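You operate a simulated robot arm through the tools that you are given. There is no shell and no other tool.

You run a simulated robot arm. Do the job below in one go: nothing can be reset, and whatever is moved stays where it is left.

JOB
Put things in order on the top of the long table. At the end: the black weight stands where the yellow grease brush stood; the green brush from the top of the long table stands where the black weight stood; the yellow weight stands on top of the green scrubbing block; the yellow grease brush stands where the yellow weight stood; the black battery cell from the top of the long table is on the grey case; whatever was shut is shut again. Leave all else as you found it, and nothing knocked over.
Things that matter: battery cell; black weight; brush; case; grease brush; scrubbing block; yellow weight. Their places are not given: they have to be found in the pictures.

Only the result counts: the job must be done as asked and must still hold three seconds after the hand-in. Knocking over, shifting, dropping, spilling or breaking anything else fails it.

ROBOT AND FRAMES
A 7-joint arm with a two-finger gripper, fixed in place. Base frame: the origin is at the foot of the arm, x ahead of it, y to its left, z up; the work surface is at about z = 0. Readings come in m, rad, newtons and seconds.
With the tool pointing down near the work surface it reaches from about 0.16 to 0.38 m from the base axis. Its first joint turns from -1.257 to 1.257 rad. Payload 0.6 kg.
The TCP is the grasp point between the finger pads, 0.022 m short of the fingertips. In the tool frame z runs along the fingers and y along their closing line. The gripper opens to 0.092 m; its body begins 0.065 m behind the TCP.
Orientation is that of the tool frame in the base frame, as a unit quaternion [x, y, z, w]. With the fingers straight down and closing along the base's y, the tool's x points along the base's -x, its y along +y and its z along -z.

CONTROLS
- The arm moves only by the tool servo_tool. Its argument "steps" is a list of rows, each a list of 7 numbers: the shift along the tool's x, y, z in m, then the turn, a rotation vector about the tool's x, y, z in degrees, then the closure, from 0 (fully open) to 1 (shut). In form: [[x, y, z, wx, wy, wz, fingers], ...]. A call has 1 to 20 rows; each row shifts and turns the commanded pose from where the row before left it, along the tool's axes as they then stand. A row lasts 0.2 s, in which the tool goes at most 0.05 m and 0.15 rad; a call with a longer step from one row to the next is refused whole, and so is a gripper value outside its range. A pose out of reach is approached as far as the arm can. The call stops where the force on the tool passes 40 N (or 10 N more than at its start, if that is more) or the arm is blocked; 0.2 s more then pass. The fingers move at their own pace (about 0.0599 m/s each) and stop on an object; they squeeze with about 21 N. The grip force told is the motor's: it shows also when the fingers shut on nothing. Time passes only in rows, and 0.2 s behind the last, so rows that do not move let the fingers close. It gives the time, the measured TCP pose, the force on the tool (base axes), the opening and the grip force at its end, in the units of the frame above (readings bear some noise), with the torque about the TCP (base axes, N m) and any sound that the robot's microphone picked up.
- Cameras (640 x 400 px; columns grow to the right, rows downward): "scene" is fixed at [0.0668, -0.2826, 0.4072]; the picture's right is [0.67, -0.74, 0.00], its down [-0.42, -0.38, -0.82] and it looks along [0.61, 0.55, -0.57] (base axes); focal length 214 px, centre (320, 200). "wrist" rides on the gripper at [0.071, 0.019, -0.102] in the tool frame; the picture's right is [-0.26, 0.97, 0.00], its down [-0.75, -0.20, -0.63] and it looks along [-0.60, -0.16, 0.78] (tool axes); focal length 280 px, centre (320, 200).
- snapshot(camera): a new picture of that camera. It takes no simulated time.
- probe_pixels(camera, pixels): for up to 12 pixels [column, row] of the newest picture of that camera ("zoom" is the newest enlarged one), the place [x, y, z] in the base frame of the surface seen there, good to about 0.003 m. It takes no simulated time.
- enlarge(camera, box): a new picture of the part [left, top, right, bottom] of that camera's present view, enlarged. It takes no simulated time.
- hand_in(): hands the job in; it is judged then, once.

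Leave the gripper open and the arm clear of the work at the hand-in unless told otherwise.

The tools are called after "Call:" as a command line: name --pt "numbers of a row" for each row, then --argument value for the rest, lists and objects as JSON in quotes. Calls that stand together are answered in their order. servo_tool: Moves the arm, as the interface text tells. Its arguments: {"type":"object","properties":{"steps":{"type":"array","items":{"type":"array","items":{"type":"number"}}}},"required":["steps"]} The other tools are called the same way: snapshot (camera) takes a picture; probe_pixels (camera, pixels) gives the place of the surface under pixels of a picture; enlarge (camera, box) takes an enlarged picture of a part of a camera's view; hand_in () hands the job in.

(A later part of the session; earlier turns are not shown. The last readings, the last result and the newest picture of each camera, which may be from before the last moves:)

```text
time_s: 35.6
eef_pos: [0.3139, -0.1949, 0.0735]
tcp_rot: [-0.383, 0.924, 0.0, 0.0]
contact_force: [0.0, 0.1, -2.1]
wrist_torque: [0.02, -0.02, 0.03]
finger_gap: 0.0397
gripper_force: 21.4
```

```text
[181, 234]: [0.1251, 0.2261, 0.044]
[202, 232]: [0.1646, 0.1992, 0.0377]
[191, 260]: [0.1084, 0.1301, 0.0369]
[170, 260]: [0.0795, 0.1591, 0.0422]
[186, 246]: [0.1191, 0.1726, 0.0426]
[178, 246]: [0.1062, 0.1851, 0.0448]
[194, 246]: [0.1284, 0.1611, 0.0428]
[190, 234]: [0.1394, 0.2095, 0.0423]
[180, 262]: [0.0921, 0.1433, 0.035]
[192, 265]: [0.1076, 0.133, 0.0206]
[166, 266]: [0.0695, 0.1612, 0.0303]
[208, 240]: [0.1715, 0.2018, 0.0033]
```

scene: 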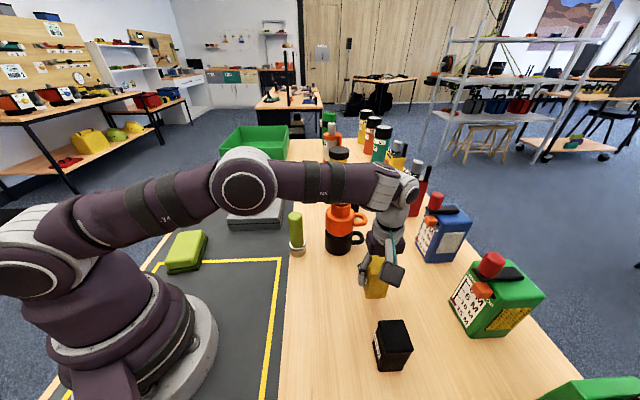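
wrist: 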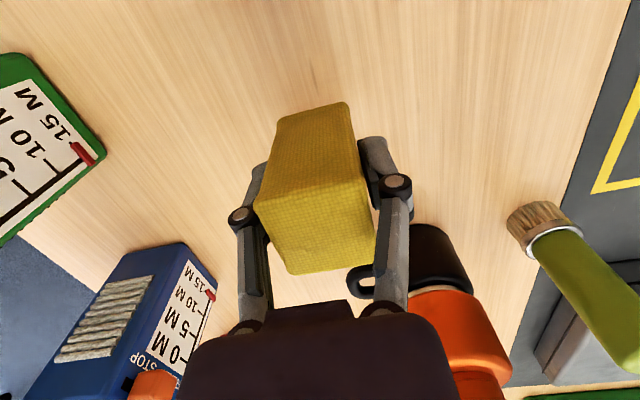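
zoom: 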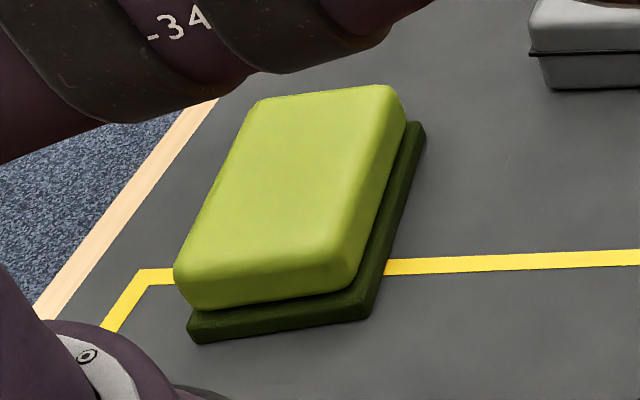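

The block's top centre is about (0.118,0.175), at z 0.043. I'll lift the weight slowly to z 0.15, then carry it inward past the brush.

Call:
servo_tool --pt "0 0 -0.01 0 0 0 1" --pt "0 0 -0.018 0 0 0 1" --pt "0 0 -0.02 0 0 0 1" --pt "0 0 -0.018 0 0 0 1" --pt "0 0 -0.0105 0 0 0 1" --pt "-0.0023 0.0106 -0.0025 0 0 0 1" --pt "-0.0045 0.0211 -0.005 0 0 0 1" --pt "-0.0045 0.0211 -0.005 0 0 0 1" --pt "-0.0045 0.0211 -0.005 0 0 0 1" --pt "-0.0045 0.0211 -0.005 0 0 0 1" --pt "-0.0045 0.0211 -0.005 0 0 0 1" --pt "-0.0045 0.0211 -0.005 0 0 0 1" --pt "-0.0045 0.0211 -0.005 0 0 0 1" --pt "-0.0023 0.0106 -0.0025 0 0 0 1" --pt "0 0 0 0 0 0 1"

Call:
snapshot --camera "wrist"

```text
time_s: 38.8
eef_pos: [0.219, -0.0502, 0.19]
tcp_rot: [-0.383, 0.924, 0.0, 0.0]
contact_force: [0.5, -1.0, -1.6]
wrist_torque: [0.0, 0.01, 0.01]
finger_gap: 0.0396
gripper_force: 20.3
```

```text
taken
```

wrist: 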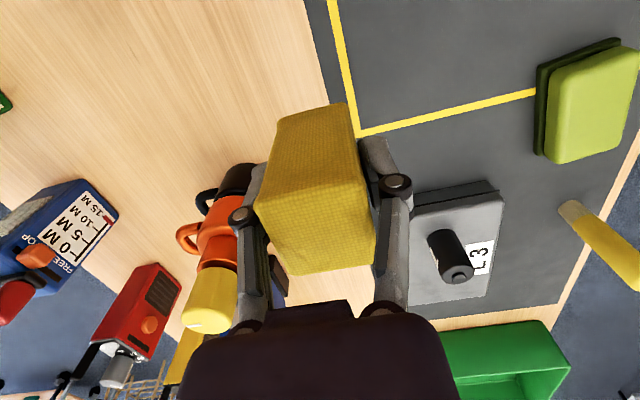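

It's still held. I'll carry on to above the block at (0.118,0.175), z 0.16.

Call:
servo_tool --pt "-0.00365 0.0096 0.00125 0 0 0 1" --pt "-0.0073 0.0192 0.0025 0 0 0 1" --pt "-0.0073 0.0192 0.0025 0 0 0 1" --pt "-0.0073 0.0192 0.0025 0 0 0 1" --pt "-0.0073 0.0192 0.0025 0 0 0 1" --pt "-0.0073 0.0192 0.0025 0 0 0 1" --pt "-0.0073 0.0192 0.0025 0 0 0 1" --pt "-0.0073 0.0192 0.0025 0 0 0 1" --pt "-0.0073 0.0192 0.0025 0 0 0 1" --pt "-0.0073 0.0192 0.0025 0 0 0 1" --pt "-0.0073 0.0192 0.0025 0 0 0 1" --pt "-0.0073 0.0192 0.0025 0 0 0 1" --pt "-0.00365 0.0096 0.00125 0 0 0 1" --pt "0 0 0 0 0 0 1"

Call:
snapshot --camera "wrist"

Call:
snapshot --camera "scene"

```text
time_s: 41.8
eef_pos: [0.1186, 0.1743, 0.1592]
tcp_rot: [-0.382, 0.924, 0.0, 0.0]
contact_force: [-0.5, 0.1, -3.1]
wrist_torque: [0.0, 0.02, 0.01]
finger_gap: 0.0397
gripper_force: 20.8
```

```text
taken
```

wrist: 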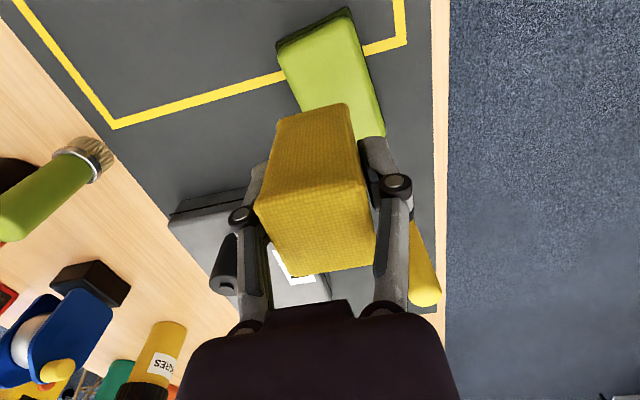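

```text
taken
```

scene: 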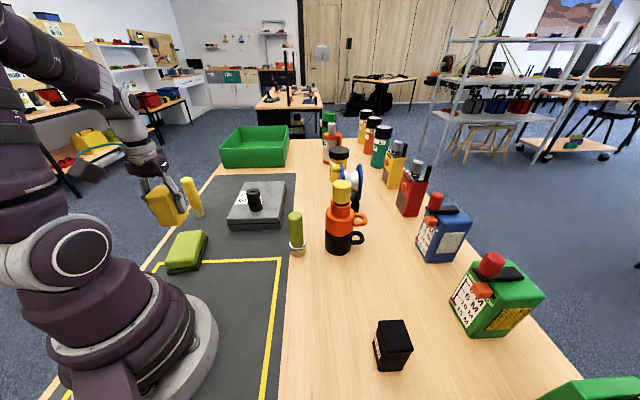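

The weight is held above the block. I'll enlarge the wrist view to line it up with the block's edges.

Call:
enlarge --camera "wrist" --box '[250, 0, 410, 150]'

Call:
probe_pixels --camera "wrist" --pixels '[[283, 60], [350, 18], [380, 128], [300, 108], [330, 60], [365, 90], [293, 100], [345, 15]]'

Call:
enlarge --camera "scene" --box '[120, 150, 230, 290]'

```text
2.67 times, centred on (330, 75) of wrist
```

zoom: 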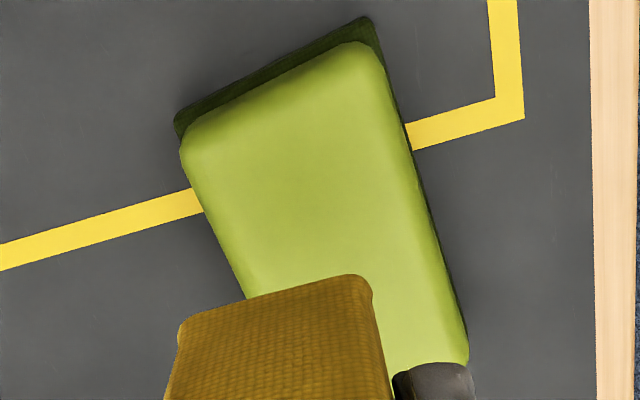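

```text
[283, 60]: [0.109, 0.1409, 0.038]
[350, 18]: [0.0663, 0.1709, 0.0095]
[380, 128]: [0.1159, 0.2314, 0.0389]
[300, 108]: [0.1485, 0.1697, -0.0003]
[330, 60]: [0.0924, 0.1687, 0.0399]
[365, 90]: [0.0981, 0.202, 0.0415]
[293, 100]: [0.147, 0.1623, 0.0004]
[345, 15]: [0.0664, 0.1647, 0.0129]
```

```text
2.86 times, centred on (175, 220) of scene
```

zoom: 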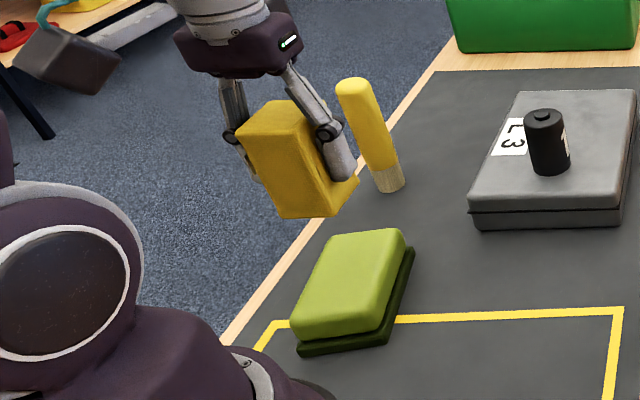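

The block is 0.053 × 0.092 m, and its centre is about 11 mm to the tool's +y and 4 mm to −x, turned about 10°. I'll correct position and yaw and then lower to just above the block.

Call:
servo_tool --pt "-0.002 0.0055 0 0 0 0 1" --pt "-0.002 0.0055 0 0 0 0 1" --pt "0 0 0 0 0 -5 1" --pt "0 0 0 0 0 -5 1" --pt "0 0 0.01 0 0 0 1" --pt "0 0 0.015 0 0 0 1" --pt "0 0 0.018 0 0 0 1" --pt "0 0 0.013 0 0 0 1" --pt "0 0 0.007 0 0 0 1" --pt "0 0 0 0 0 0 1"

Call:
snapshot --camera "wrist"

Call:
enlarge --camera "scene" --box '[120, 170, 230, 290]'

```text
time_s: 44.0
eef_pos: [0.1134, 0.185, 0.0962]
tcp_rot: [-0.462, 0.887, 0.0, 0.0]
contact_force: [0.1, -0.4, -3.0]
wrist_torque: [-0.01, 0.02, -0.02]
finger_gap: 0.0394
gripper_force: 21.1
```

```text
taken
```

wrist: 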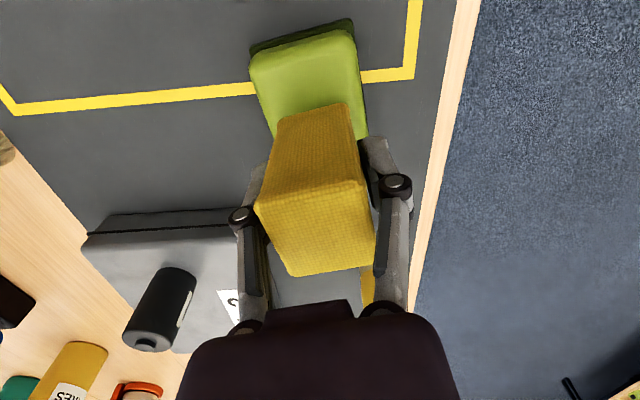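

```text
3.33 times, centred on (175, 230) of scene
```

zoom: 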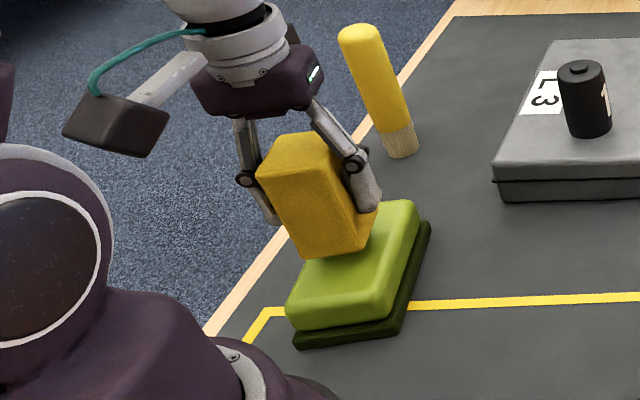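

In the scene view the weight seems to hang a little to the left of the block's middle. I'll probe both to check before lowering.

Call:
probe_pixels --camera "zoom" --pixels '[[300, 252], [325, 250], [350, 245], [365, 225], [375, 210], [283, 225], [330, 275], [400, 215], [385, 290], [300, 300], [405, 206], [295, 305]]'

Call:
enlarge --camera "wrist" --box '[220, 0, 420, 160]'

```text
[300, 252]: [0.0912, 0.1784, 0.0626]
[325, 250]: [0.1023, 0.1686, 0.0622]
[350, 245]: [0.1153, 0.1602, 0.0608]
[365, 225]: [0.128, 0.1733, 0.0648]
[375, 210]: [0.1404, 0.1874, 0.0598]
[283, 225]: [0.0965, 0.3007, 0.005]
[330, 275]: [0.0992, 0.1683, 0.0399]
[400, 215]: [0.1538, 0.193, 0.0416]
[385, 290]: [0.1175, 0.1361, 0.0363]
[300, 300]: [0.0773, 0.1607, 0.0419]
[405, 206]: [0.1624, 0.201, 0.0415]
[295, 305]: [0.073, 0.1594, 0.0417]
```

```text
2.50 times, centred on (320, 80) of wrist
```

zoom: 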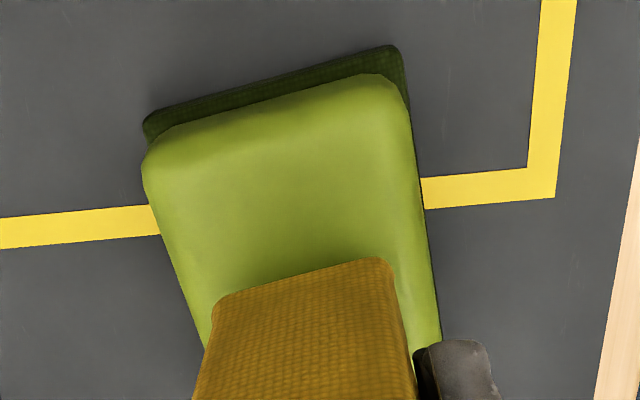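

I'll probe the block's two long edges from the wrist view too, to settle the sideways centring.

Call:
probe_pixels --camera "zoom" --pixels '[[146, 175], [160, 175], [165, 220], [180, 260], [408, 150], [400, 150], [418, 210], [410, 210], [428, 270], [420, 300], [280, 250], [390, 80]]'

```text
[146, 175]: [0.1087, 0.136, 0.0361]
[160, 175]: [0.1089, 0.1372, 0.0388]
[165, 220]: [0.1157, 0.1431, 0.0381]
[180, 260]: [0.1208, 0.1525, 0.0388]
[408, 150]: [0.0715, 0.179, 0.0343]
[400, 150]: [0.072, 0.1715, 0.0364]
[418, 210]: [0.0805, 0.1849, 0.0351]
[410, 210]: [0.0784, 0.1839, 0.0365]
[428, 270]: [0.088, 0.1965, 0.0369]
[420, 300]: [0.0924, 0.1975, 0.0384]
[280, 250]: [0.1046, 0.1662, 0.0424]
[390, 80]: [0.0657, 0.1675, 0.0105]
```

The two views disagree by a few mm. I'll take a larger scene zoom and average more edge points.

Call:
enlarge --camera "scene" --box '[150, 210, 220, 280]'

```text
5.71 times, centred on (185, 245) of scene
```

zoom: 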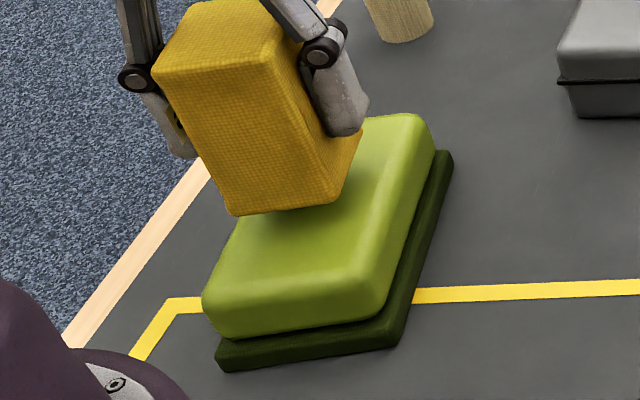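

Call:
probe_pixels --camera "zoom" --pixels '[[370, 285], [383, 250], [396, 215], [408, 180], [417, 150], [206, 292], [219, 265], [233, 237], [212, 290], [225, 263], [397, 343], [452, 160]]'

Call:
probe_pixels --camera "zoom" --pixels '[[235, 205], [270, 205], [300, 205], [325, 200], [340, 180], [352, 150], [229, 190], [222, 364], [310, 352], [425, 250], [208, 300], [300, 240]]'

```text
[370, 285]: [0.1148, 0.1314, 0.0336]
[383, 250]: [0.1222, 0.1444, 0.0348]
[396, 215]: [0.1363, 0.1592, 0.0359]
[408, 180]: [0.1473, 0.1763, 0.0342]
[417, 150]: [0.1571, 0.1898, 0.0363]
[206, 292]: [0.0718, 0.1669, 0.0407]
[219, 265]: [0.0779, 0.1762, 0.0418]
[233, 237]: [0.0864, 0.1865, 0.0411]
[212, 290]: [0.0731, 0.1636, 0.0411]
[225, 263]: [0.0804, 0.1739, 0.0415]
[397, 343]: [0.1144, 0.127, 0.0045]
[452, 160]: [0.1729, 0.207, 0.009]
```

```text
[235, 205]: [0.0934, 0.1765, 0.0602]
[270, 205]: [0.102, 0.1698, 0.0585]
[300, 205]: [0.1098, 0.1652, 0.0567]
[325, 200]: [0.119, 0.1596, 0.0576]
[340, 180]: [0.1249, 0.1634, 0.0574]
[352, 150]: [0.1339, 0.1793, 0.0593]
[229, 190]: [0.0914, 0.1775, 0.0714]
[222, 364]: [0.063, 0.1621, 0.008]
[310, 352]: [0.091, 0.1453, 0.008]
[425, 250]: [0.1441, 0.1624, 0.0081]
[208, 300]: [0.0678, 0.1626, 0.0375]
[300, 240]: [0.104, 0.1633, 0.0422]
```

Within each single camera, the weight's centre and the block's centre agree to about 1 mm. I'll lower slowly until contact.

Call:
servo_tool --pt "0 0 0.003 0 0 0 1" --pt "0 0 0.002 0 0 0 1" --pt "0 0 0 0 0 0 1"

Call:
servo_tool --pt "0 0 0.001 0 0 0 1" --pt "0 0 0.001 0 0 0 1" --pt "0 0 0 0 0 0 1"

Call:
servo_tool --pt "0 0 0.001 0 0 0 1" --pt "0 0 0 0 0 0 1"

```text
time_s: 44.8
eef_pos: [0.1135, 0.1854, 0.0913]
tcp_rot: [-0.462, 0.887, 0.0, 0.0]
contact_force: [0.6, 0.0, -3.2]
wrist_torque: [0.01, 0.04, -0.06]
finger_gap: 0.0398
gripper_force: 21.0
```

```text
time_s: 45.6
eef_pos: [0.1133, 0.1852, 0.09]
tcp_rot: [-0.461, 0.887, 0.0, 0.0]
contact_force: [-0.4, 0.2, -2.6]
wrist_torque: [0.0, 0.0, 0.02]
finger_gap: 0.0397
gripper_force: 20.6
```

```text
time_s: 46.2
eef_pos: [0.1138, 0.186, 0.0873]
tcp_rot: [-0.462, 0.887, 0.0, 0.0]
contact_force: [0.5, -0.1, -2.0]
wrist_torque: [0.0, 0.0, 0.0]
finger_gap: 0.0398
gripper_force: 21.0
```

There's still no contact. I'll go on 1 mm at a time.

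Call:
servo_tool --pt "0 0 0.001 0 0 0 1" --pt "0 0 0 0 0 0 1"

Call:
servo_tool --pt "0 0 0.001 0 0 0 1" --pt "0 0 0 0 0 0 1"

```text
time_s: 46.8
eef_pos: [0.1146, 0.1849, 0.0866]
tcp_rot: [-0.462, 0.887, 0.0, 0.0]
contact_force: [-0.1, 0.4, -2.4]
wrist_torque: [-0.02, 0.0, -0.03]
finger_gap: 0.0398
gripper_force: 20.6
```

```text
time_s: 47.4
eef_pos: [0.1142, 0.1846, 0.086]
tcp_rot: [-0.462, 0.887, 0.0, 0.0]
contact_force: [0.7, 0.6, -2.0]
wrist_torque: [-0.01, 0.02, 0.02]
finger_gap: 0.0396
gripper_force: 21.2
```

Call:
servo_tool --pt "0 0 0.001 0 0 0 1" --pt "0 0 0 0 0 0 1"

Call:
servo_tool --pt "0 0 0.001 0 0 0 1" --pt "0 0 0 0 0 0 1"

```text
time_s: 48.0
eef_pos: [0.1141, 0.1855, 0.085]
tcp_rot: [-0.462, 0.887, 0.0, 0.001]
contact_force: [-0.6, -0.2, -2.0]
wrist_torque: [0.0, -0.01, 0.01]
finger_gap: 0.0396
gripper_force: 20.8
```

```text
time_s: 48.6
eef_pos: [0.1149, 0.1863, 0.0849]
tcp_rot: [-0.462, 0.887, 0.001, 0.0]
contact_force: [0.8, 0.3, -2.8]
wrist_torque: [0.0, -0.03, -0.01]
finger_gap: 0.0397
gripper_force: 21.2
```

The force shows no contact yet at z 0.084. I'll continue with single millimetres.

Call:
servo_tool --pt "0 0 0.001 0 0 0 1" --pt "0 0 0 0 0 0 1"

Call:
servo_tool --pt "0 0 0.001 0 0 0 1" --pt "0 0 0 0 0 0 1"

Call:
enlarge --camera "scene" --box '[150, 210, 220, 280]'

```text
time_s: 49.2
eef_pos: [0.1136, 0.1849, 0.0837]
tcp_rot: [-0.462, 0.887, 0.0, 0.001]
contact_force: [-1.9, -2.0, 12.8]
wrist_torque: [0.05, -0.05, -0.02]
finger_gap: 0.0396
gripper_force: 21.3
```

```text
time_s: 49.8
eef_pos: [0.114, 0.1853, 0.0827]
tcp_rot: [-0.462, 0.887, 0.0, 0.001]
contact_force: [0.5, -2.6, 26.0]
wrist_torque: [-0.03, -0.05, 0.03]
finger_gap: 0.0399
gripper_force: 20.6
```

```text
5.71 times, centred on (185, 245) of scene
```

zoom: 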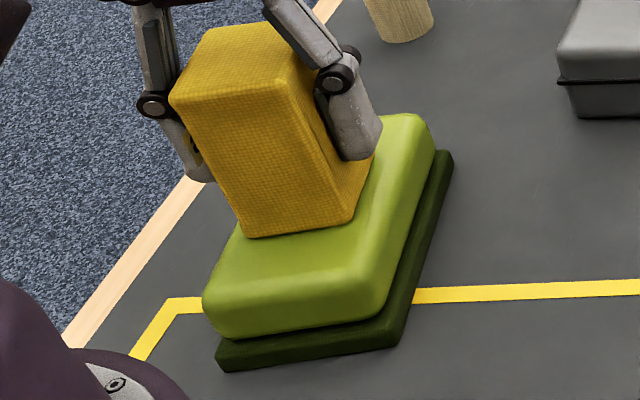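

The weight now presses on the block (26 N). It sits about 2–4 mm left of the middle, so I'll lift 4 mm, shift 3 mm to the right (tool −y) and set it down again.

Call:
servo_tool --pt "0 0 -0.002 0 0 0 1" --pt "0 0 -0.003 0 0 0 1" --pt "0 -0.0015 0 0 0 0 1" --pt "0 -0.0015 0 0 0 0 1" --pt "0 0 0 0 0 0 1"

Call:
servo_tool --pt "0 0 0.001 0 0 0 1" --pt "0 0 0.001 0 0 0 1" --pt "0 0 0.001 0 0 0 1" --pt "0 0 0 0 0 0 1"

Call:
servo_tool --pt "0 0 0.001 0 0 0 1" --pt "0 0 0 0 0 0 1"

```text
time_s: 51.0
eef_pos: [0.1177, 0.1822, 0.0875]
tcp_rot: [-0.462, 0.887, 0.0, 0.0]
contact_force: [-0.4, -0.7, -2.3]
wrist_torque: [0.01, 0.04, -0.03]
finger_gap: 0.0399
gripper_force: 21.0
```

```text
time_s: 52.0
eef_pos: [0.1178, 0.1832, 0.0848]
tcp_rot: [-0.462, 0.887, -0.001, 0.0]
contact_force: [-0.1, -0.2, -3.6]
wrist_torque: [-0.01, 0.04, 0.0]
finger_gap: 0.0398
gripper_force: 20.9
```

```text
time_s: 52.6
eef_pos: [0.117, 0.1825, 0.0838]
tcp_rot: [-0.462, 0.887, 0.001, 0.0]
contact_force: [-0.4, 0.6, -2.5]
wrist_torque: [-0.04, -0.01, 0.02]
finger_gap: 0.0398
gripper_force: 21.2
```

Call:
servo_tool --pt "0 0 0.001 0 0 0 1" --pt "0 0 0 0 0 0 1"

Call:
enlarge --camera "scene" --box '[150, 210, 220, 280]'

```text
time_s: 53.2
eef_pos: [0.1167, 0.1837, 0.083]
tcp_rot: [-0.462, 0.887, -0.001, -0.001]
contact_force: [-1.2, -6.0, 25.9]
wrist_torque: [-0.16, -0.02, -0.05]
finger_gap: 0.04
gripper_force: 21.2
```

```text
5.71 times, centred on (185, 245) of scene
```

zoom: 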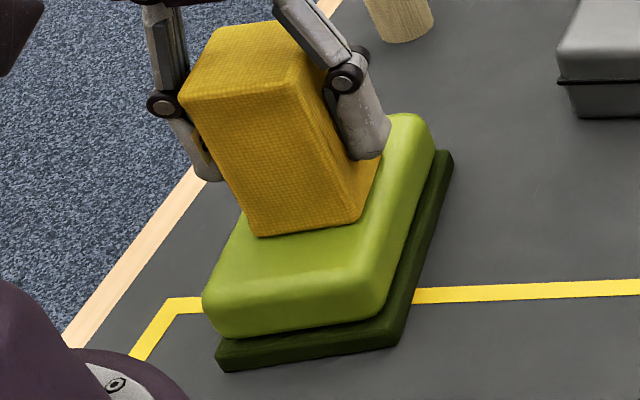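

It's better centred now. I'll relieve 1 mm, then open and rise.

Call:
servo_tool --pt "0 0 -0.001 0 0 0 1" --pt "0 0 0 0 0 0 0.5" --pt "0 0 0 0 0 0 0.3" --pt "0 0 0 0 0 0 0.2" --pt "0 0 0 0 0 0 0.1" --pt "0 0 -0.01 0 0 0 0" --pt "0 0 -0.03 0 0 0 0" --pt "0 0 -0.04 0 0 0 0" --pt "0 0 -0.03 0 0 0 0" --pt "0 0 0 0 0 0 0"

Call:
snapshot --camera "wrist"

Call:
snapshot --camera "scene"

```text
time_s: 55.4
eef_pos: [0.1153, 0.1828, 0.1932]
tcp_rot: [-0.461, 0.887, 0.0, 0.0]
contact_force: [0.5, -0.5, -0.4]
wrist_torque: [0.01, 0.0, -0.01]
finger_gap: 0.0921
gripper_force: 0.1
```

```text
taken
```

wrist: 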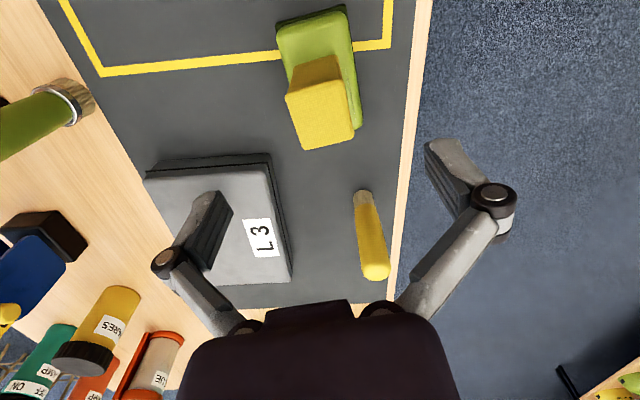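

```text
taken
```

scene: 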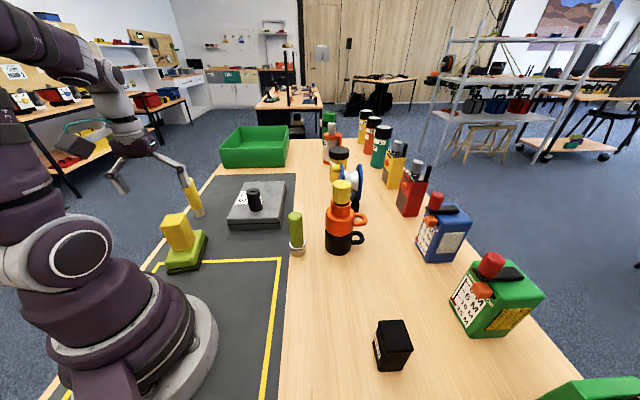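

The yellow weight stands on the block. Next comes the yellow grease brush; in the wrist picture its foot is at (363,197) and its top at (375,270). I'll enlarge and probe it.

Call:
enlarge --camera "wrist" --box '[320, 170, 420, 300]'

Call:
probe_pixels --camera "wrist" --pixels '[[375, 270], [374, 262], [370, 240], [366, 215], [363, 200], [355, 198], [372, 198], [362, 270], [388, 270]]'

Call:
probe_pixels --camera "scene" --pixels '[[187, 180], [189, 185], [192, 195], [195, 205], [198, 212], [199, 217], [194, 215], [203, 212], [188, 190], [197, 192]]'

```text
3.08 times, centred on (370, 235) of wrist
```

zoom: 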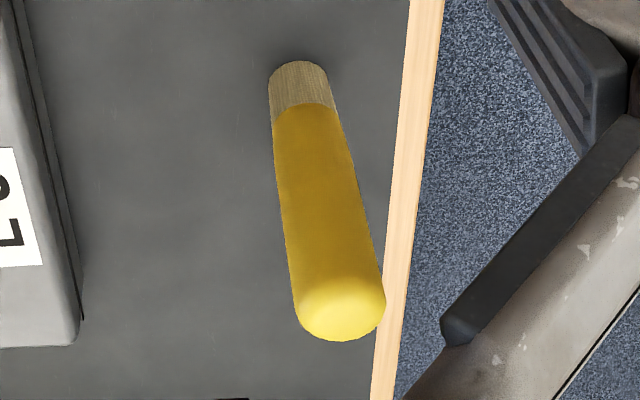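

```text
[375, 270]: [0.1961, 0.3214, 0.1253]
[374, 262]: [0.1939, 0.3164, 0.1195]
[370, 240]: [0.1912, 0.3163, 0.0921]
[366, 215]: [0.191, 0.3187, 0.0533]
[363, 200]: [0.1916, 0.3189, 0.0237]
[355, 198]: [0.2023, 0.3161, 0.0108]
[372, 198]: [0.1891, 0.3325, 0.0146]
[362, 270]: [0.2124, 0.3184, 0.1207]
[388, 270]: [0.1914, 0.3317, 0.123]
```

```text
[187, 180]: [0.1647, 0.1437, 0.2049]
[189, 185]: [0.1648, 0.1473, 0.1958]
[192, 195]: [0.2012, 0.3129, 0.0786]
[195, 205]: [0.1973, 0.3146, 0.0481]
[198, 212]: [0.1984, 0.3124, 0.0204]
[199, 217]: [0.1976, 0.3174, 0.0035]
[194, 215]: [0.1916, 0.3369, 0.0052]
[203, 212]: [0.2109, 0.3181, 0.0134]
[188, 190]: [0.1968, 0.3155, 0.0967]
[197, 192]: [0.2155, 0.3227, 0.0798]
```

The brush axis is at about (0.2005,0.328), 27 mm thick, with its top at 0.125. That is at the edge of reach (r 0.385), so I'll approach above it in steps and see how far the arm goes.

Call:
servo_tool --pt "-0.0368 0.003 0.0083 0 0 0 0" --pt "-0.0368 0.003 0.0083 0 0 0 0" --pt "-0.0368 0.003 0.0083 0 0 0 0" --pt "-0.0368 0.003 0.0083 0 0 0 0" --pt "0 0 0 0 0 0 0"

Call:
servo_tool --pt "-0.0104 0.0009 0 0 0 0 0" --pt "-0.0104 0.0009 0 0 0 0 0" --pt "0 0 0 0 0 0 0"

Call:
snapshot --camera "wrist"

Call:
snapshot --camera "scene"

```text
time_s: 56.6
eef_pos: [0.1915, 0.3072, 0.1577]
tcp_rot: [-0.462, 0.887, -0.001, 0.0]
contact_force: [0.0, -0.6, -0.1]
wrist_torque: [0.02, -0.01, 0.02]
finger_gap: 0.0923
gripper_force: 0.0
```

```text
time_s: 57.4
eef_pos: [0.1943, 0.3143, 0.16]
tcp_rot: [-0.461, 0.888, 0.002, -0.002]
contact_force: [0.2, -0.1, 0.3]
wrist_torque: [-0.01, 0.01, 0.01]
finger_gap: 0.092
gripper_force: 0.0
out of reach, approached as far as the arm can: row 1, 2
```

```text
taken
```

wrist: 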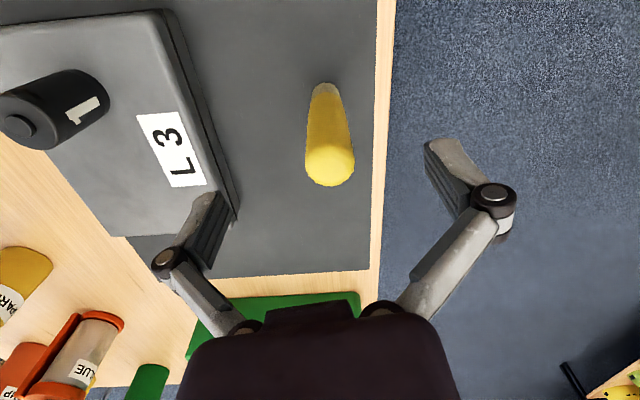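

```text
taken
```

scene: 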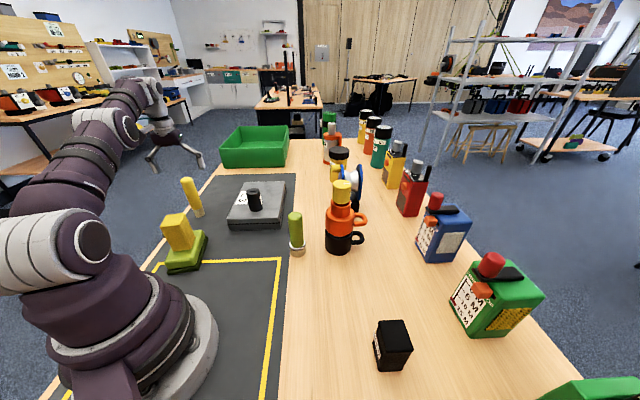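

The arm stops at r≈0.37 at this height with the tool vertical. I'll lean the tool outward by 12° about its closing axis (the pads stay in line with the upright handle) to gain reach, and check the pose.

Call:
servo_tool --pt "0 0 0 0 -6 0 0" --pt "0 0 0 0 -6 0 0" --pt "0 0 0 0 0 0 0"

Call:
snapshot --camera "wrist"

```text
time_s: 58.2
eef_pos: [0.1952, 0.3157, 0.1587]
tcp_rot: [-0.459, 0.882, 0.049, 0.094]
contact_force: [-0.4, 1.1, -0.5]
wrist_torque: [-0.01, 0.0, -0.02]
finger_gap: 0.0923
gripper_force: 0.1
```

```text
taken
```

wrist: 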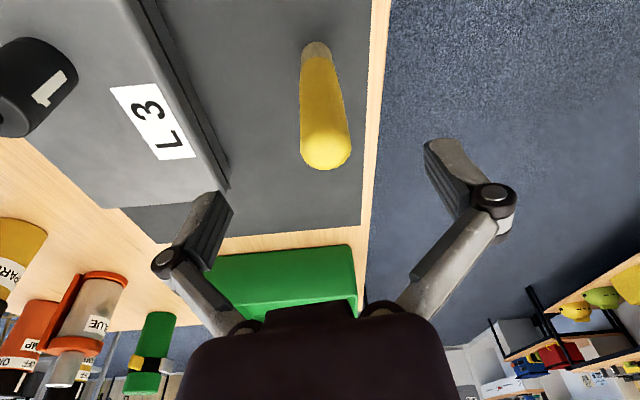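

The lean is right (tool z points outward, 12°). I'll enlarge to locate the brush handle precisely.

Call:
enlarge --camera "wrist" --box '[270, 30, 380, 180]'

Call:
probe_pixels --camera "wrist" --pixels '[[325, 150], [325, 158], [322, 120], [320, 90], [317, 60], [317, 46], [306, 150], [345, 150], [304, 120], [338, 120], [305, 48], [329, 48]]'

```text
2.67 times, centred on (325, 105) of wrist
```

zoom: 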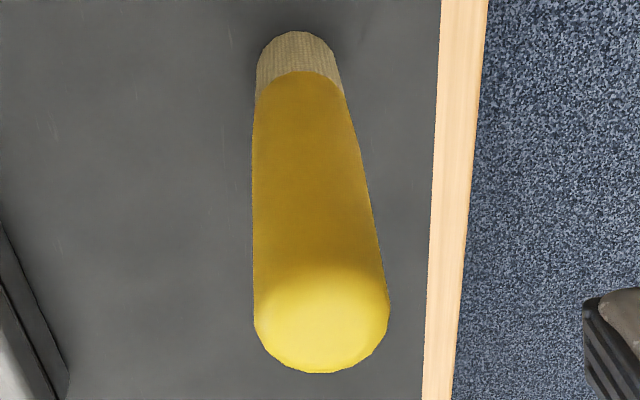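

```text
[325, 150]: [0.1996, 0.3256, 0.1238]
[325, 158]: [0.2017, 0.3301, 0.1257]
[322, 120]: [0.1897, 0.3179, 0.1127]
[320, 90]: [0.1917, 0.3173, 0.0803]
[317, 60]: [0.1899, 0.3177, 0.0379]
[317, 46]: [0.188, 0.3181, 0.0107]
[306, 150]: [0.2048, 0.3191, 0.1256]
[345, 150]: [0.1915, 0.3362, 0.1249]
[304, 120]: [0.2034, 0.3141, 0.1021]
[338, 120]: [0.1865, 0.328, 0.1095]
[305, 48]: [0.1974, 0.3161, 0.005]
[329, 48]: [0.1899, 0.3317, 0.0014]
```

The handle's axis is at about (0.199,0.328). I'll move over it and slightly down, then check reach.

Call:
servo_tool --pt "-0.0051 0.002 0.0056 0 0 0 0" --pt "-0.0051 0.002 0.0055 0 0 0 0" --pt "0 0 0 0 0 0 0"

Call:
snapshot --camera "wrist"

```text
time_s: 59.0
eef_pos: [0.198, 0.3274, 0.1508]
tcp_rot: [-0.459, 0.882, 0.048, 0.093]
contact_force: [0.5, 0.2, -0.3]
wrist_torque: [0.01, -0.02, -0.01]
finger_gap: 0.0918
gripper_force: 0.0
```

```text
taken
```

wrist: 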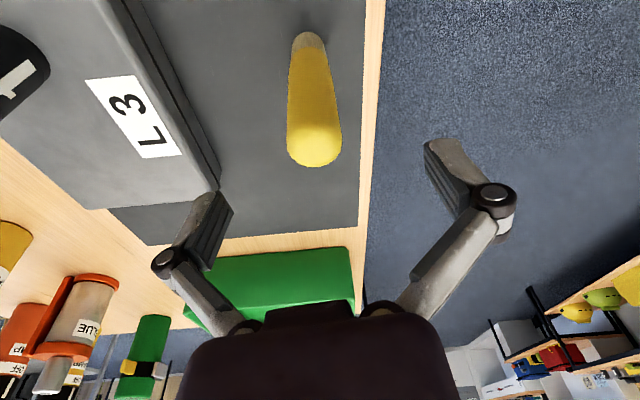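

This is within reach, and the handle sits 1–2 mm to the tool's −y. I'll correct that and descend vertically to z about 0.085.

Call:
servo_tool --pt "0 -0.0013 0 0 0 0 0" --pt "0.0031 0 0.0147 0 0 0 0" --pt "0.0031 0 0.0147 0 0 0 0" --pt "0.0031 0 0.0147 0 0 0 0" --pt "0 0 0 0 0 0 0"

Call:
snapshot --camera "wrist"

Call:
enlarge --camera "scene" --box '[140, 120, 260, 240]'

```text
time_s: 60.2
eef_pos: [0.197, 0.3283, 0.1048]
tcp_rot: [-0.459, 0.882, 0.048, 0.092]
contact_force: [-0.4, -0.3, -0.1]
wrist_torque: [0.02, 0.01, -0.02]
finger_gap: 0.0919
gripper_force: 0.0
```

```text
taken
```

wrist: 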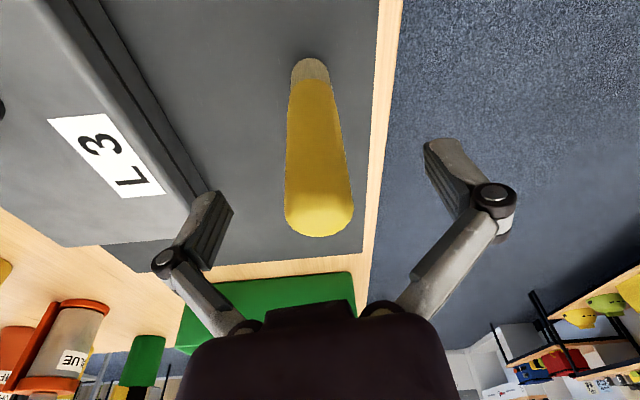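

```text
3.33 times, centred on (200, 180) of scene
```

zoom: 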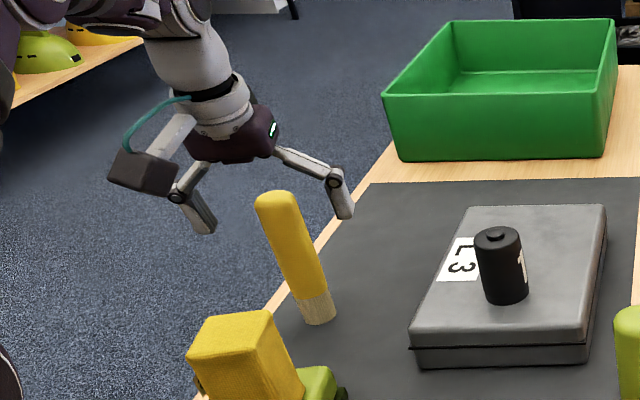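

The handle is centred within about 1 mm. I'll go down the last 20 mm and close on it.

Call:
servo_tool --pt "0 -0.0008 0 0 0 0 0" --pt "0.0022 0 0.0102 0 0 0 0" --pt "0.002 0 0.0094 0 0 0 0" --pt "0 0 0 0 0 0 0"

Call:
servo_tool --pt "0 0 0 0 0 0 1" --pt "0 0 0 0 0 0 1" --pt "0 0 0 0 0 0 1" --pt "0 0 0 0 0 0 1" --pt "0 0 0 0 0 0 1" --pt "0 0 0 0 0 0 1" --pt "0 0 0 0 0 0 1"

Call:
snapshot --camera "wrist"

Call:
enlarge --camera "scene" --box '[140, 120, 260, 240]'

```text
time_s: 61.2
eef_pos: [0.2007, 0.327, 0.0862]
tcp_rot: [-0.459, 0.882, 0.048, 0.093]
contact_force: [-0.3, -0.6, 0.1]
wrist_torque: [0.02, 0.0, -0.02]
finger_gap: 0.0916
gripper_force: 0.1
```

```text
time_s: 62.8
eef_pos: [0.1998, 0.3281, 0.0866]
tcp_rot: [-0.459, 0.882, 0.048, 0.093]
contact_force: [0.4, -0.9, 5.1]
wrist_torque: [0.05, -0.05, 0.01]
finger_gap: 0.0285
gripper_force: 21.6
```

```text
taken
```

wrist: 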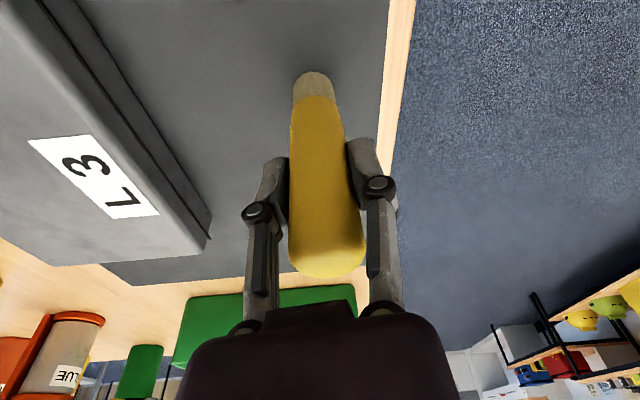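

```text
3.33 times, centred on (200, 180) of scene
```

zoom: 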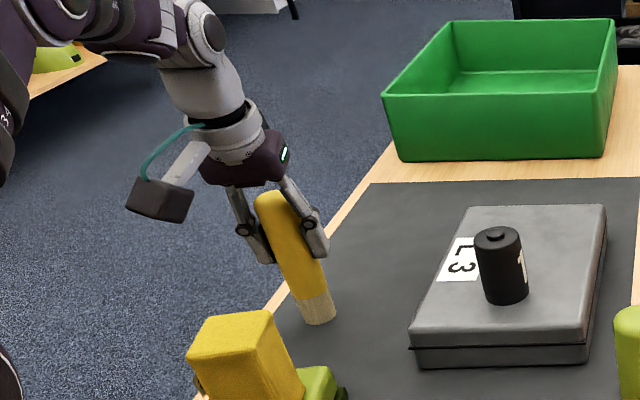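

The handle is gripped (gap 28.5 mm, z 0.0866). I'll lift slowly straight up and check.

Call:
servo_tool --pt "-0.0004 0 -0.002 0 0 0 1" --pt "-0.0006 0 -0.0029 0 0 0 1" --pt "-0.001 0 -0.0049 0 0 0 1" --pt "-0.0017 0 -0.0078 0 0 0 1" --pt "-0.0021 0 -0.0098 0 0 0 1" --pt "-0.0017 0 -0.0078 0 0 0 1" --pt "0 0 0 0 0 0 1"

Call:
snapshot --camera "wrist"

Call:
enlarge --camera "scene" --box '[140, 120, 260, 240]'

```text
time_s: 64.4
eef_pos: [0.1999, 0.3267, 0.1232]
tcp_rot: [-0.46, 0.882, 0.048, 0.093]
contact_force: [0.5, -1.3, -0.6]
wrist_torque: [-0.02, -0.02, -0.02]
finger_gap: 0.0286
gripper_force: 20.9
```

```text
taken
```

wrist: 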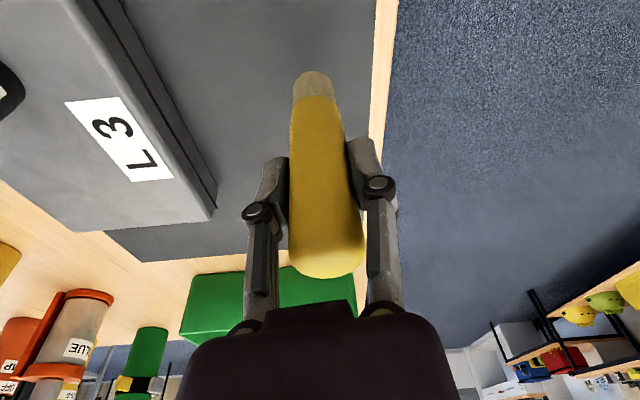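

```text
3.33 times, centred on (200, 180) of scene
```

zoom: 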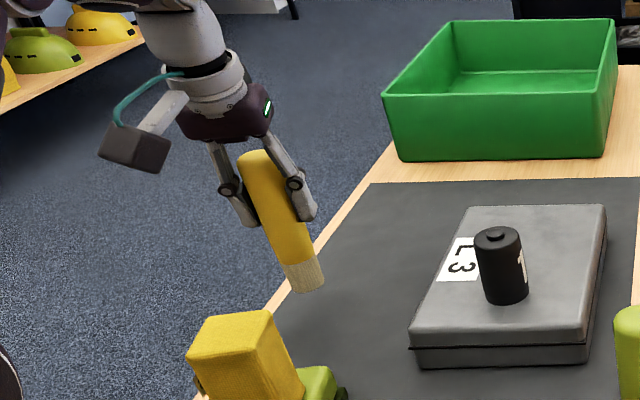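

It's lifted cleanly. I'll carry it inward and up to (0.19,0.22,0.23), then sweep around to (0.24,-0.03,0.23), above the other things.

Call:
servo_tool --pt "0.0043 -0.0033 -0.0078 0 0 0 1" --pt "0.0086 -0.0067 -0.0155 0 0 0 1" --pt "0.0086 -0.0067 -0.0155 0 0 0 1" --pt "0.0086 -0.0067 -0.0155 0 0 0 1" --pt "0.0086 -0.0067 -0.0155 0 0 0 1" --pt "0.0086 -0.0067 -0.0155 0 0 0 1" --pt "0.0086 -0.0067 -0.0155 0 0 0 1" --pt "0.0086 -0.0067 -0.0155 0 0 0 1" --pt "0.0043 -0.0033 -0.0078 0 0 0 1" --pt "0 0 0 0 0 0 1"

Call:
servo_tool --pt "0.0078 -0.0084 -0.0017 0 0 0 1" --pt "0.01565 -0.01677 -0.00333 0 0 0 1" --pt "0.01565 -0.01677 -0.00333 0 0 0 1" --pt "0.01565 -0.01677 -0.00333 0 0 0 1" --pt "0.01565 -0.01677 -0.00333 0 0 0 1" --pt "0.01565 -0.01677 -0.00333 0 0 0 1" --pt "0.01565 -0.01677 -0.00333 0 0 0 1" --pt "0.01565 -0.01677 -0.00333 0 0 0 1" --pt "0.01565 -0.01677 -0.00333 0 0 0 1" --pt "0.01565 -0.01677 -0.00333 0 0 0 1" --pt "0.01565 -0.01677 -0.00333 0 0 0 1" --pt "0.0078 -0.0084 -0.0017 0 0 0 1" --pt "0 0 0 0 0 0 1"

Call:
snapshot --camera "scene"

Call:
snapshot --camera "wrist"

```text
time_s: 66.6
eef_pos: [0.1893, 0.2199, 0.229]
tcp_rot: [-0.459, 0.882, 0.048, 0.093]
contact_force: [0.8, 0.4, -0.6]
wrist_torque: [0.02, 0.04, -0.02]
finger_gap: 0.0288
gripper_force: 20.8
```

```text
time_s: 69.4
eef_pos: [0.2415, -0.0305, 0.2269]
tcp_rot: [-0.459, 0.882, 0.048, 0.092]
contact_force: [-0.1, 0.2, -1.0]
wrist_torque: [-0.01, 0.0, 0.01]
finger_gap: 0.0285
gripper_force: 21.0
```

```text
taken
```

scene: 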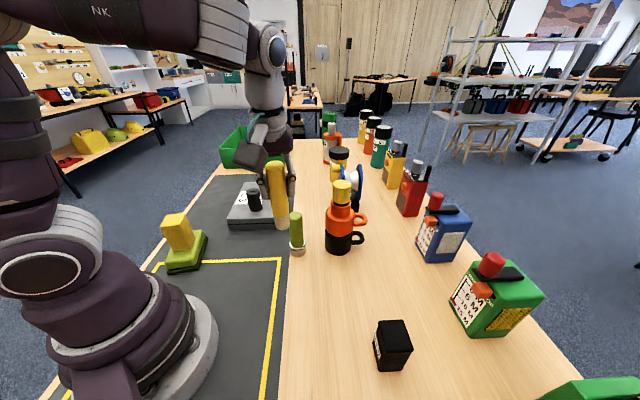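

```text
taken
```

wrist: 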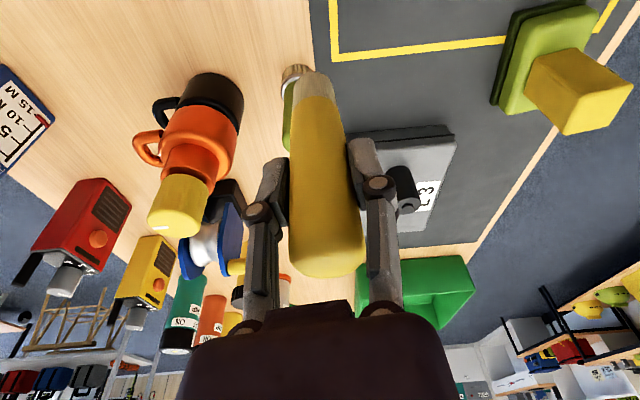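

The brush hangs upright in the grip. I'll carry on to (0.305,-0.18,0.17), near the yellow weight's old place.

Call:
servo_tool --pt "0.006 -0.0086 0.0024 0 0 0 1" --pt "0.012 -0.0172 0.0047 0 0 0 1" --pt "0.012 -0.0172 0.0047 0 0 0 1" --pt "0.012 -0.0172 0.0047 0 0 0 1" --pt "0.012 -0.0172 0.0047 0 0 0 1" --pt "0.012 -0.0172 0.0047 0 0 0 1" --pt "0.012 -0.0172 0.0047 0 0 0 1" --pt "0.012 -0.0172 0.0047 0 0 0 1" --pt "0.006 -0.0086 0.0024 0 0 0 1" --pt "0 0 0 0 0 0 1"

Call:
snapshot --camera "scene"

Call:
snapshot --camera "wrist"

```text
time_s: 71.6
eef_pos: [0.3039, -0.1813, 0.1711]
tcp_rot: [-0.459, 0.882, 0.048, 0.093]
contact_force: [0.4, 0.7, -0.8]
wrist_torque: [0.01, 0.01, -0.01]
finger_gap: 0.0286
gripper_force: 20.6
```

```text
taken
```

scene: 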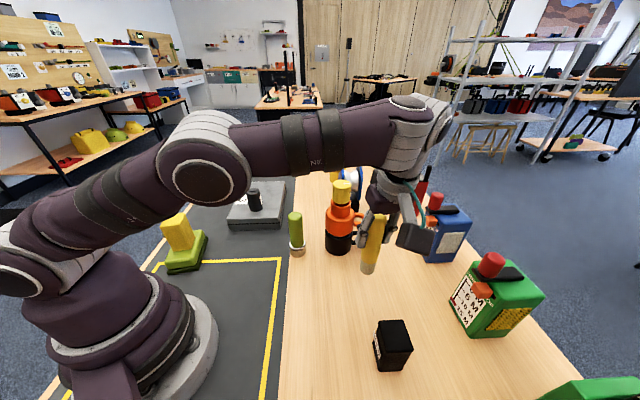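

```text
taken
```

wrist: 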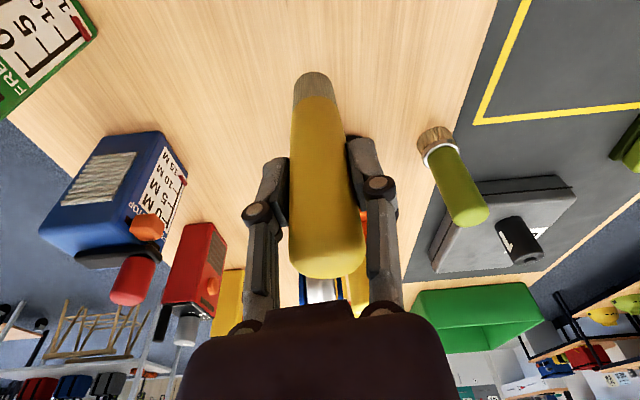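

I'll check where the brush axis is relative to the TCP, and that it hangs vertical.

Call:
enlarge --camera "scene" --box '[330, 180, 430, 290]'

Call:
probe_pixels --camera "scene" --pixels '[[377, 225], [375, 235], [373, 245], [371, 255], [369, 265], [369, 270], [365, 245], [381, 245], [362, 267], [376, 267]]'

```text
3.64 times, centred on (380, 235) of scene
```

zoom: 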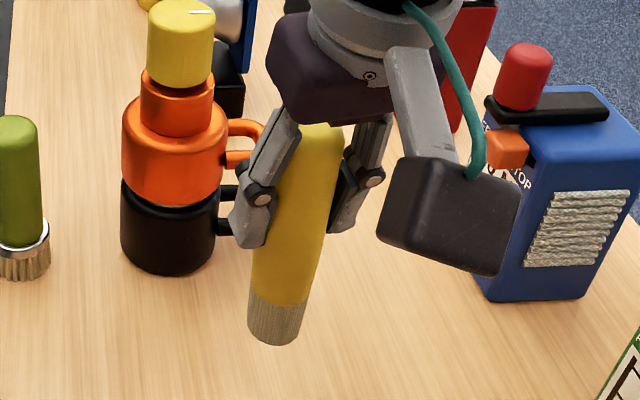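

```text
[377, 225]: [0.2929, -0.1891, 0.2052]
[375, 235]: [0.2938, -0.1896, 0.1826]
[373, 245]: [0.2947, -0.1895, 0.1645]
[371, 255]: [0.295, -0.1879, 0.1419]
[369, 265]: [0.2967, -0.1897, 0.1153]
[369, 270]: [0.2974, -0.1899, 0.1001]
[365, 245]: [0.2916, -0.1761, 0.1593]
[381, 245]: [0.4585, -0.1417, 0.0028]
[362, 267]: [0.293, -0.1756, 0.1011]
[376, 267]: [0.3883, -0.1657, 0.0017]
```

The brush hangs vertical and its axis is at the TCP to within 2 mm. I'll lower it toward (0.3128,-0.195), first to z 0.12.

Call:
servo_tool --pt "0.0041 -0.0037 0.0122 0 0 0 1" --pt "0.0041 -0.0037 0.0122 0 0 0 1" --pt "0.0041 -0.0037 0.0122 0 0 0 1" --pt "0.0041 -0.0037 0.0122 0 0 0 1" --pt "0 0 0 0 0 0 1"

Call:
enlarge --camera "scene" --box '[320, 200, 440, 370]'

```text
time_s: 72.8
eef_pos: [0.3128, -0.1938, 0.1214]
tcp_rot: [-0.46, 0.882, 0.049, 0.093]
contact_force: [0.6, 0.3, -0.7]
wrist_torque: [-0.01, 0.02, -0.01]
finger_gap: 0.0286
gripper_force: 21.4
```

```text
2.35 times, centred on (380, 285) of scene
```

zoom: 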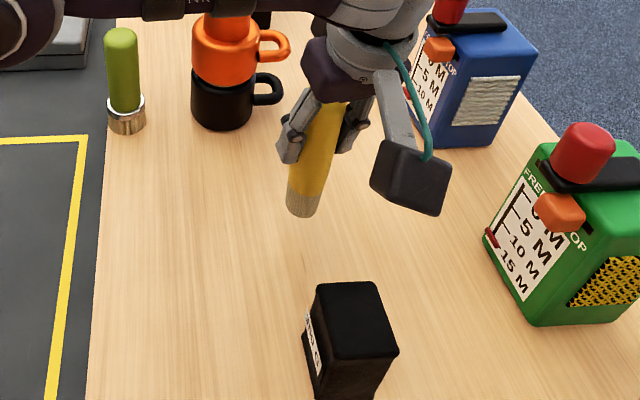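

It's clear of everything. I'll lower by 28 mm, then approach the table in 1–2 mm steps.

Call:
servo_tool --pt "0.0021 0 0.0098 0 0 0 1" --pt "0.0021 0 0.0098 0 0 0 1" --pt "0.0012 0 0.0059 0 0 0 1" --pt "0.0004 0 0.0019 0 0 0 1" --pt "0 0 0 0 0 0 1"

Call:
servo_tool --pt "0.0004 0 0.0019 0 0 0 1" --pt "0.0002 0 0.001 0 0 0 1" --pt "0 0 0 0 0 0 1"

Call:
servo_tool --pt "0.0002 0 0.001 0 0 0 1" --pt "0 0 0 0 0 0 1"

```text
time_s: 74.0
eef_pos: [0.3134, -0.1918, 0.093]
tcp_rot: [-0.459, 0.882, 0.048, 0.094]
contact_force: [0.0, -0.7, -0.3]
wrist_torque: [0.01, 0.0, 0.01]
finger_gap: 0.0287
gripper_force: 21.2
```

```text
time_s: 74.8
eef_pos: [0.3125, -0.1925, 0.0895]
tcp_rot: [-0.459, 0.882, 0.048, 0.093]
contact_force: [-0.3, -1.3, -0.4]
wrist_torque: [-0.02, 0.0, -0.04]
finger_gap: 0.0284
gripper_force: 21.1
```

```text
time_s: 75.4
eef_pos: [0.3131, -0.1926, 0.0885]
tcp_rot: [-0.459, 0.882, 0.048, 0.093]
contact_force: [0.0, 0.4, 0.0]
wrist_torque: [-0.03, 0.0, -0.02]
finger_gap: 0.0286
gripper_force: 21.2
```

I'll shift 2 mm toward −y to stay on the mark and continue down.

Call:
servo_tool --pt "0.0018 -0.0013 -0.0004 0 0 0 1" --pt "0.0002 0 0.001 0 0 0 1" --pt "0 0 0 0 0 0 1"

Call:
servo_tool --pt "0.0002 0 0.001 0 0 0 1" --pt "0 0 0 0 0 0 1"

Call:
servo_tool --pt "0.0002 0 0.001 0 0 0 1" --pt "0 0 0 0 0 0 1"

```text
time_s: 76.2
eef_pos: [0.3125, -0.196, 0.0883]
tcp_rot: [-0.459, 0.882, 0.049, 0.093]
contact_force: [-0.2, 0.0, -0.4]
wrist_torque: [0.03, 0.02, 0.02]
finger_gap: 0.0287
gripper_force: 21.3
```

```text
time_s: 76.8
eef_pos: [0.3135, -0.1959, 0.0873]
tcp_rot: [-0.46, 0.882, 0.049, 0.092]
contact_force: [-0.1, -1.0, -0.2]
wrist_torque: [0.02, -0.02, 0.01]
finger_gap: 0.0286
gripper_force: 20.7
```

```text
time_s: 77.4
eef_pos: [0.3127, -0.1958, 0.0872]
tcp_rot: [-0.459, 0.882, 0.049, 0.092]
contact_force: [-0.3, -0.6, 4.8]
wrist_torque: [0.07, 0.06, 0.03]
finger_gap: 0.0287
gripper_force: 20.9
```

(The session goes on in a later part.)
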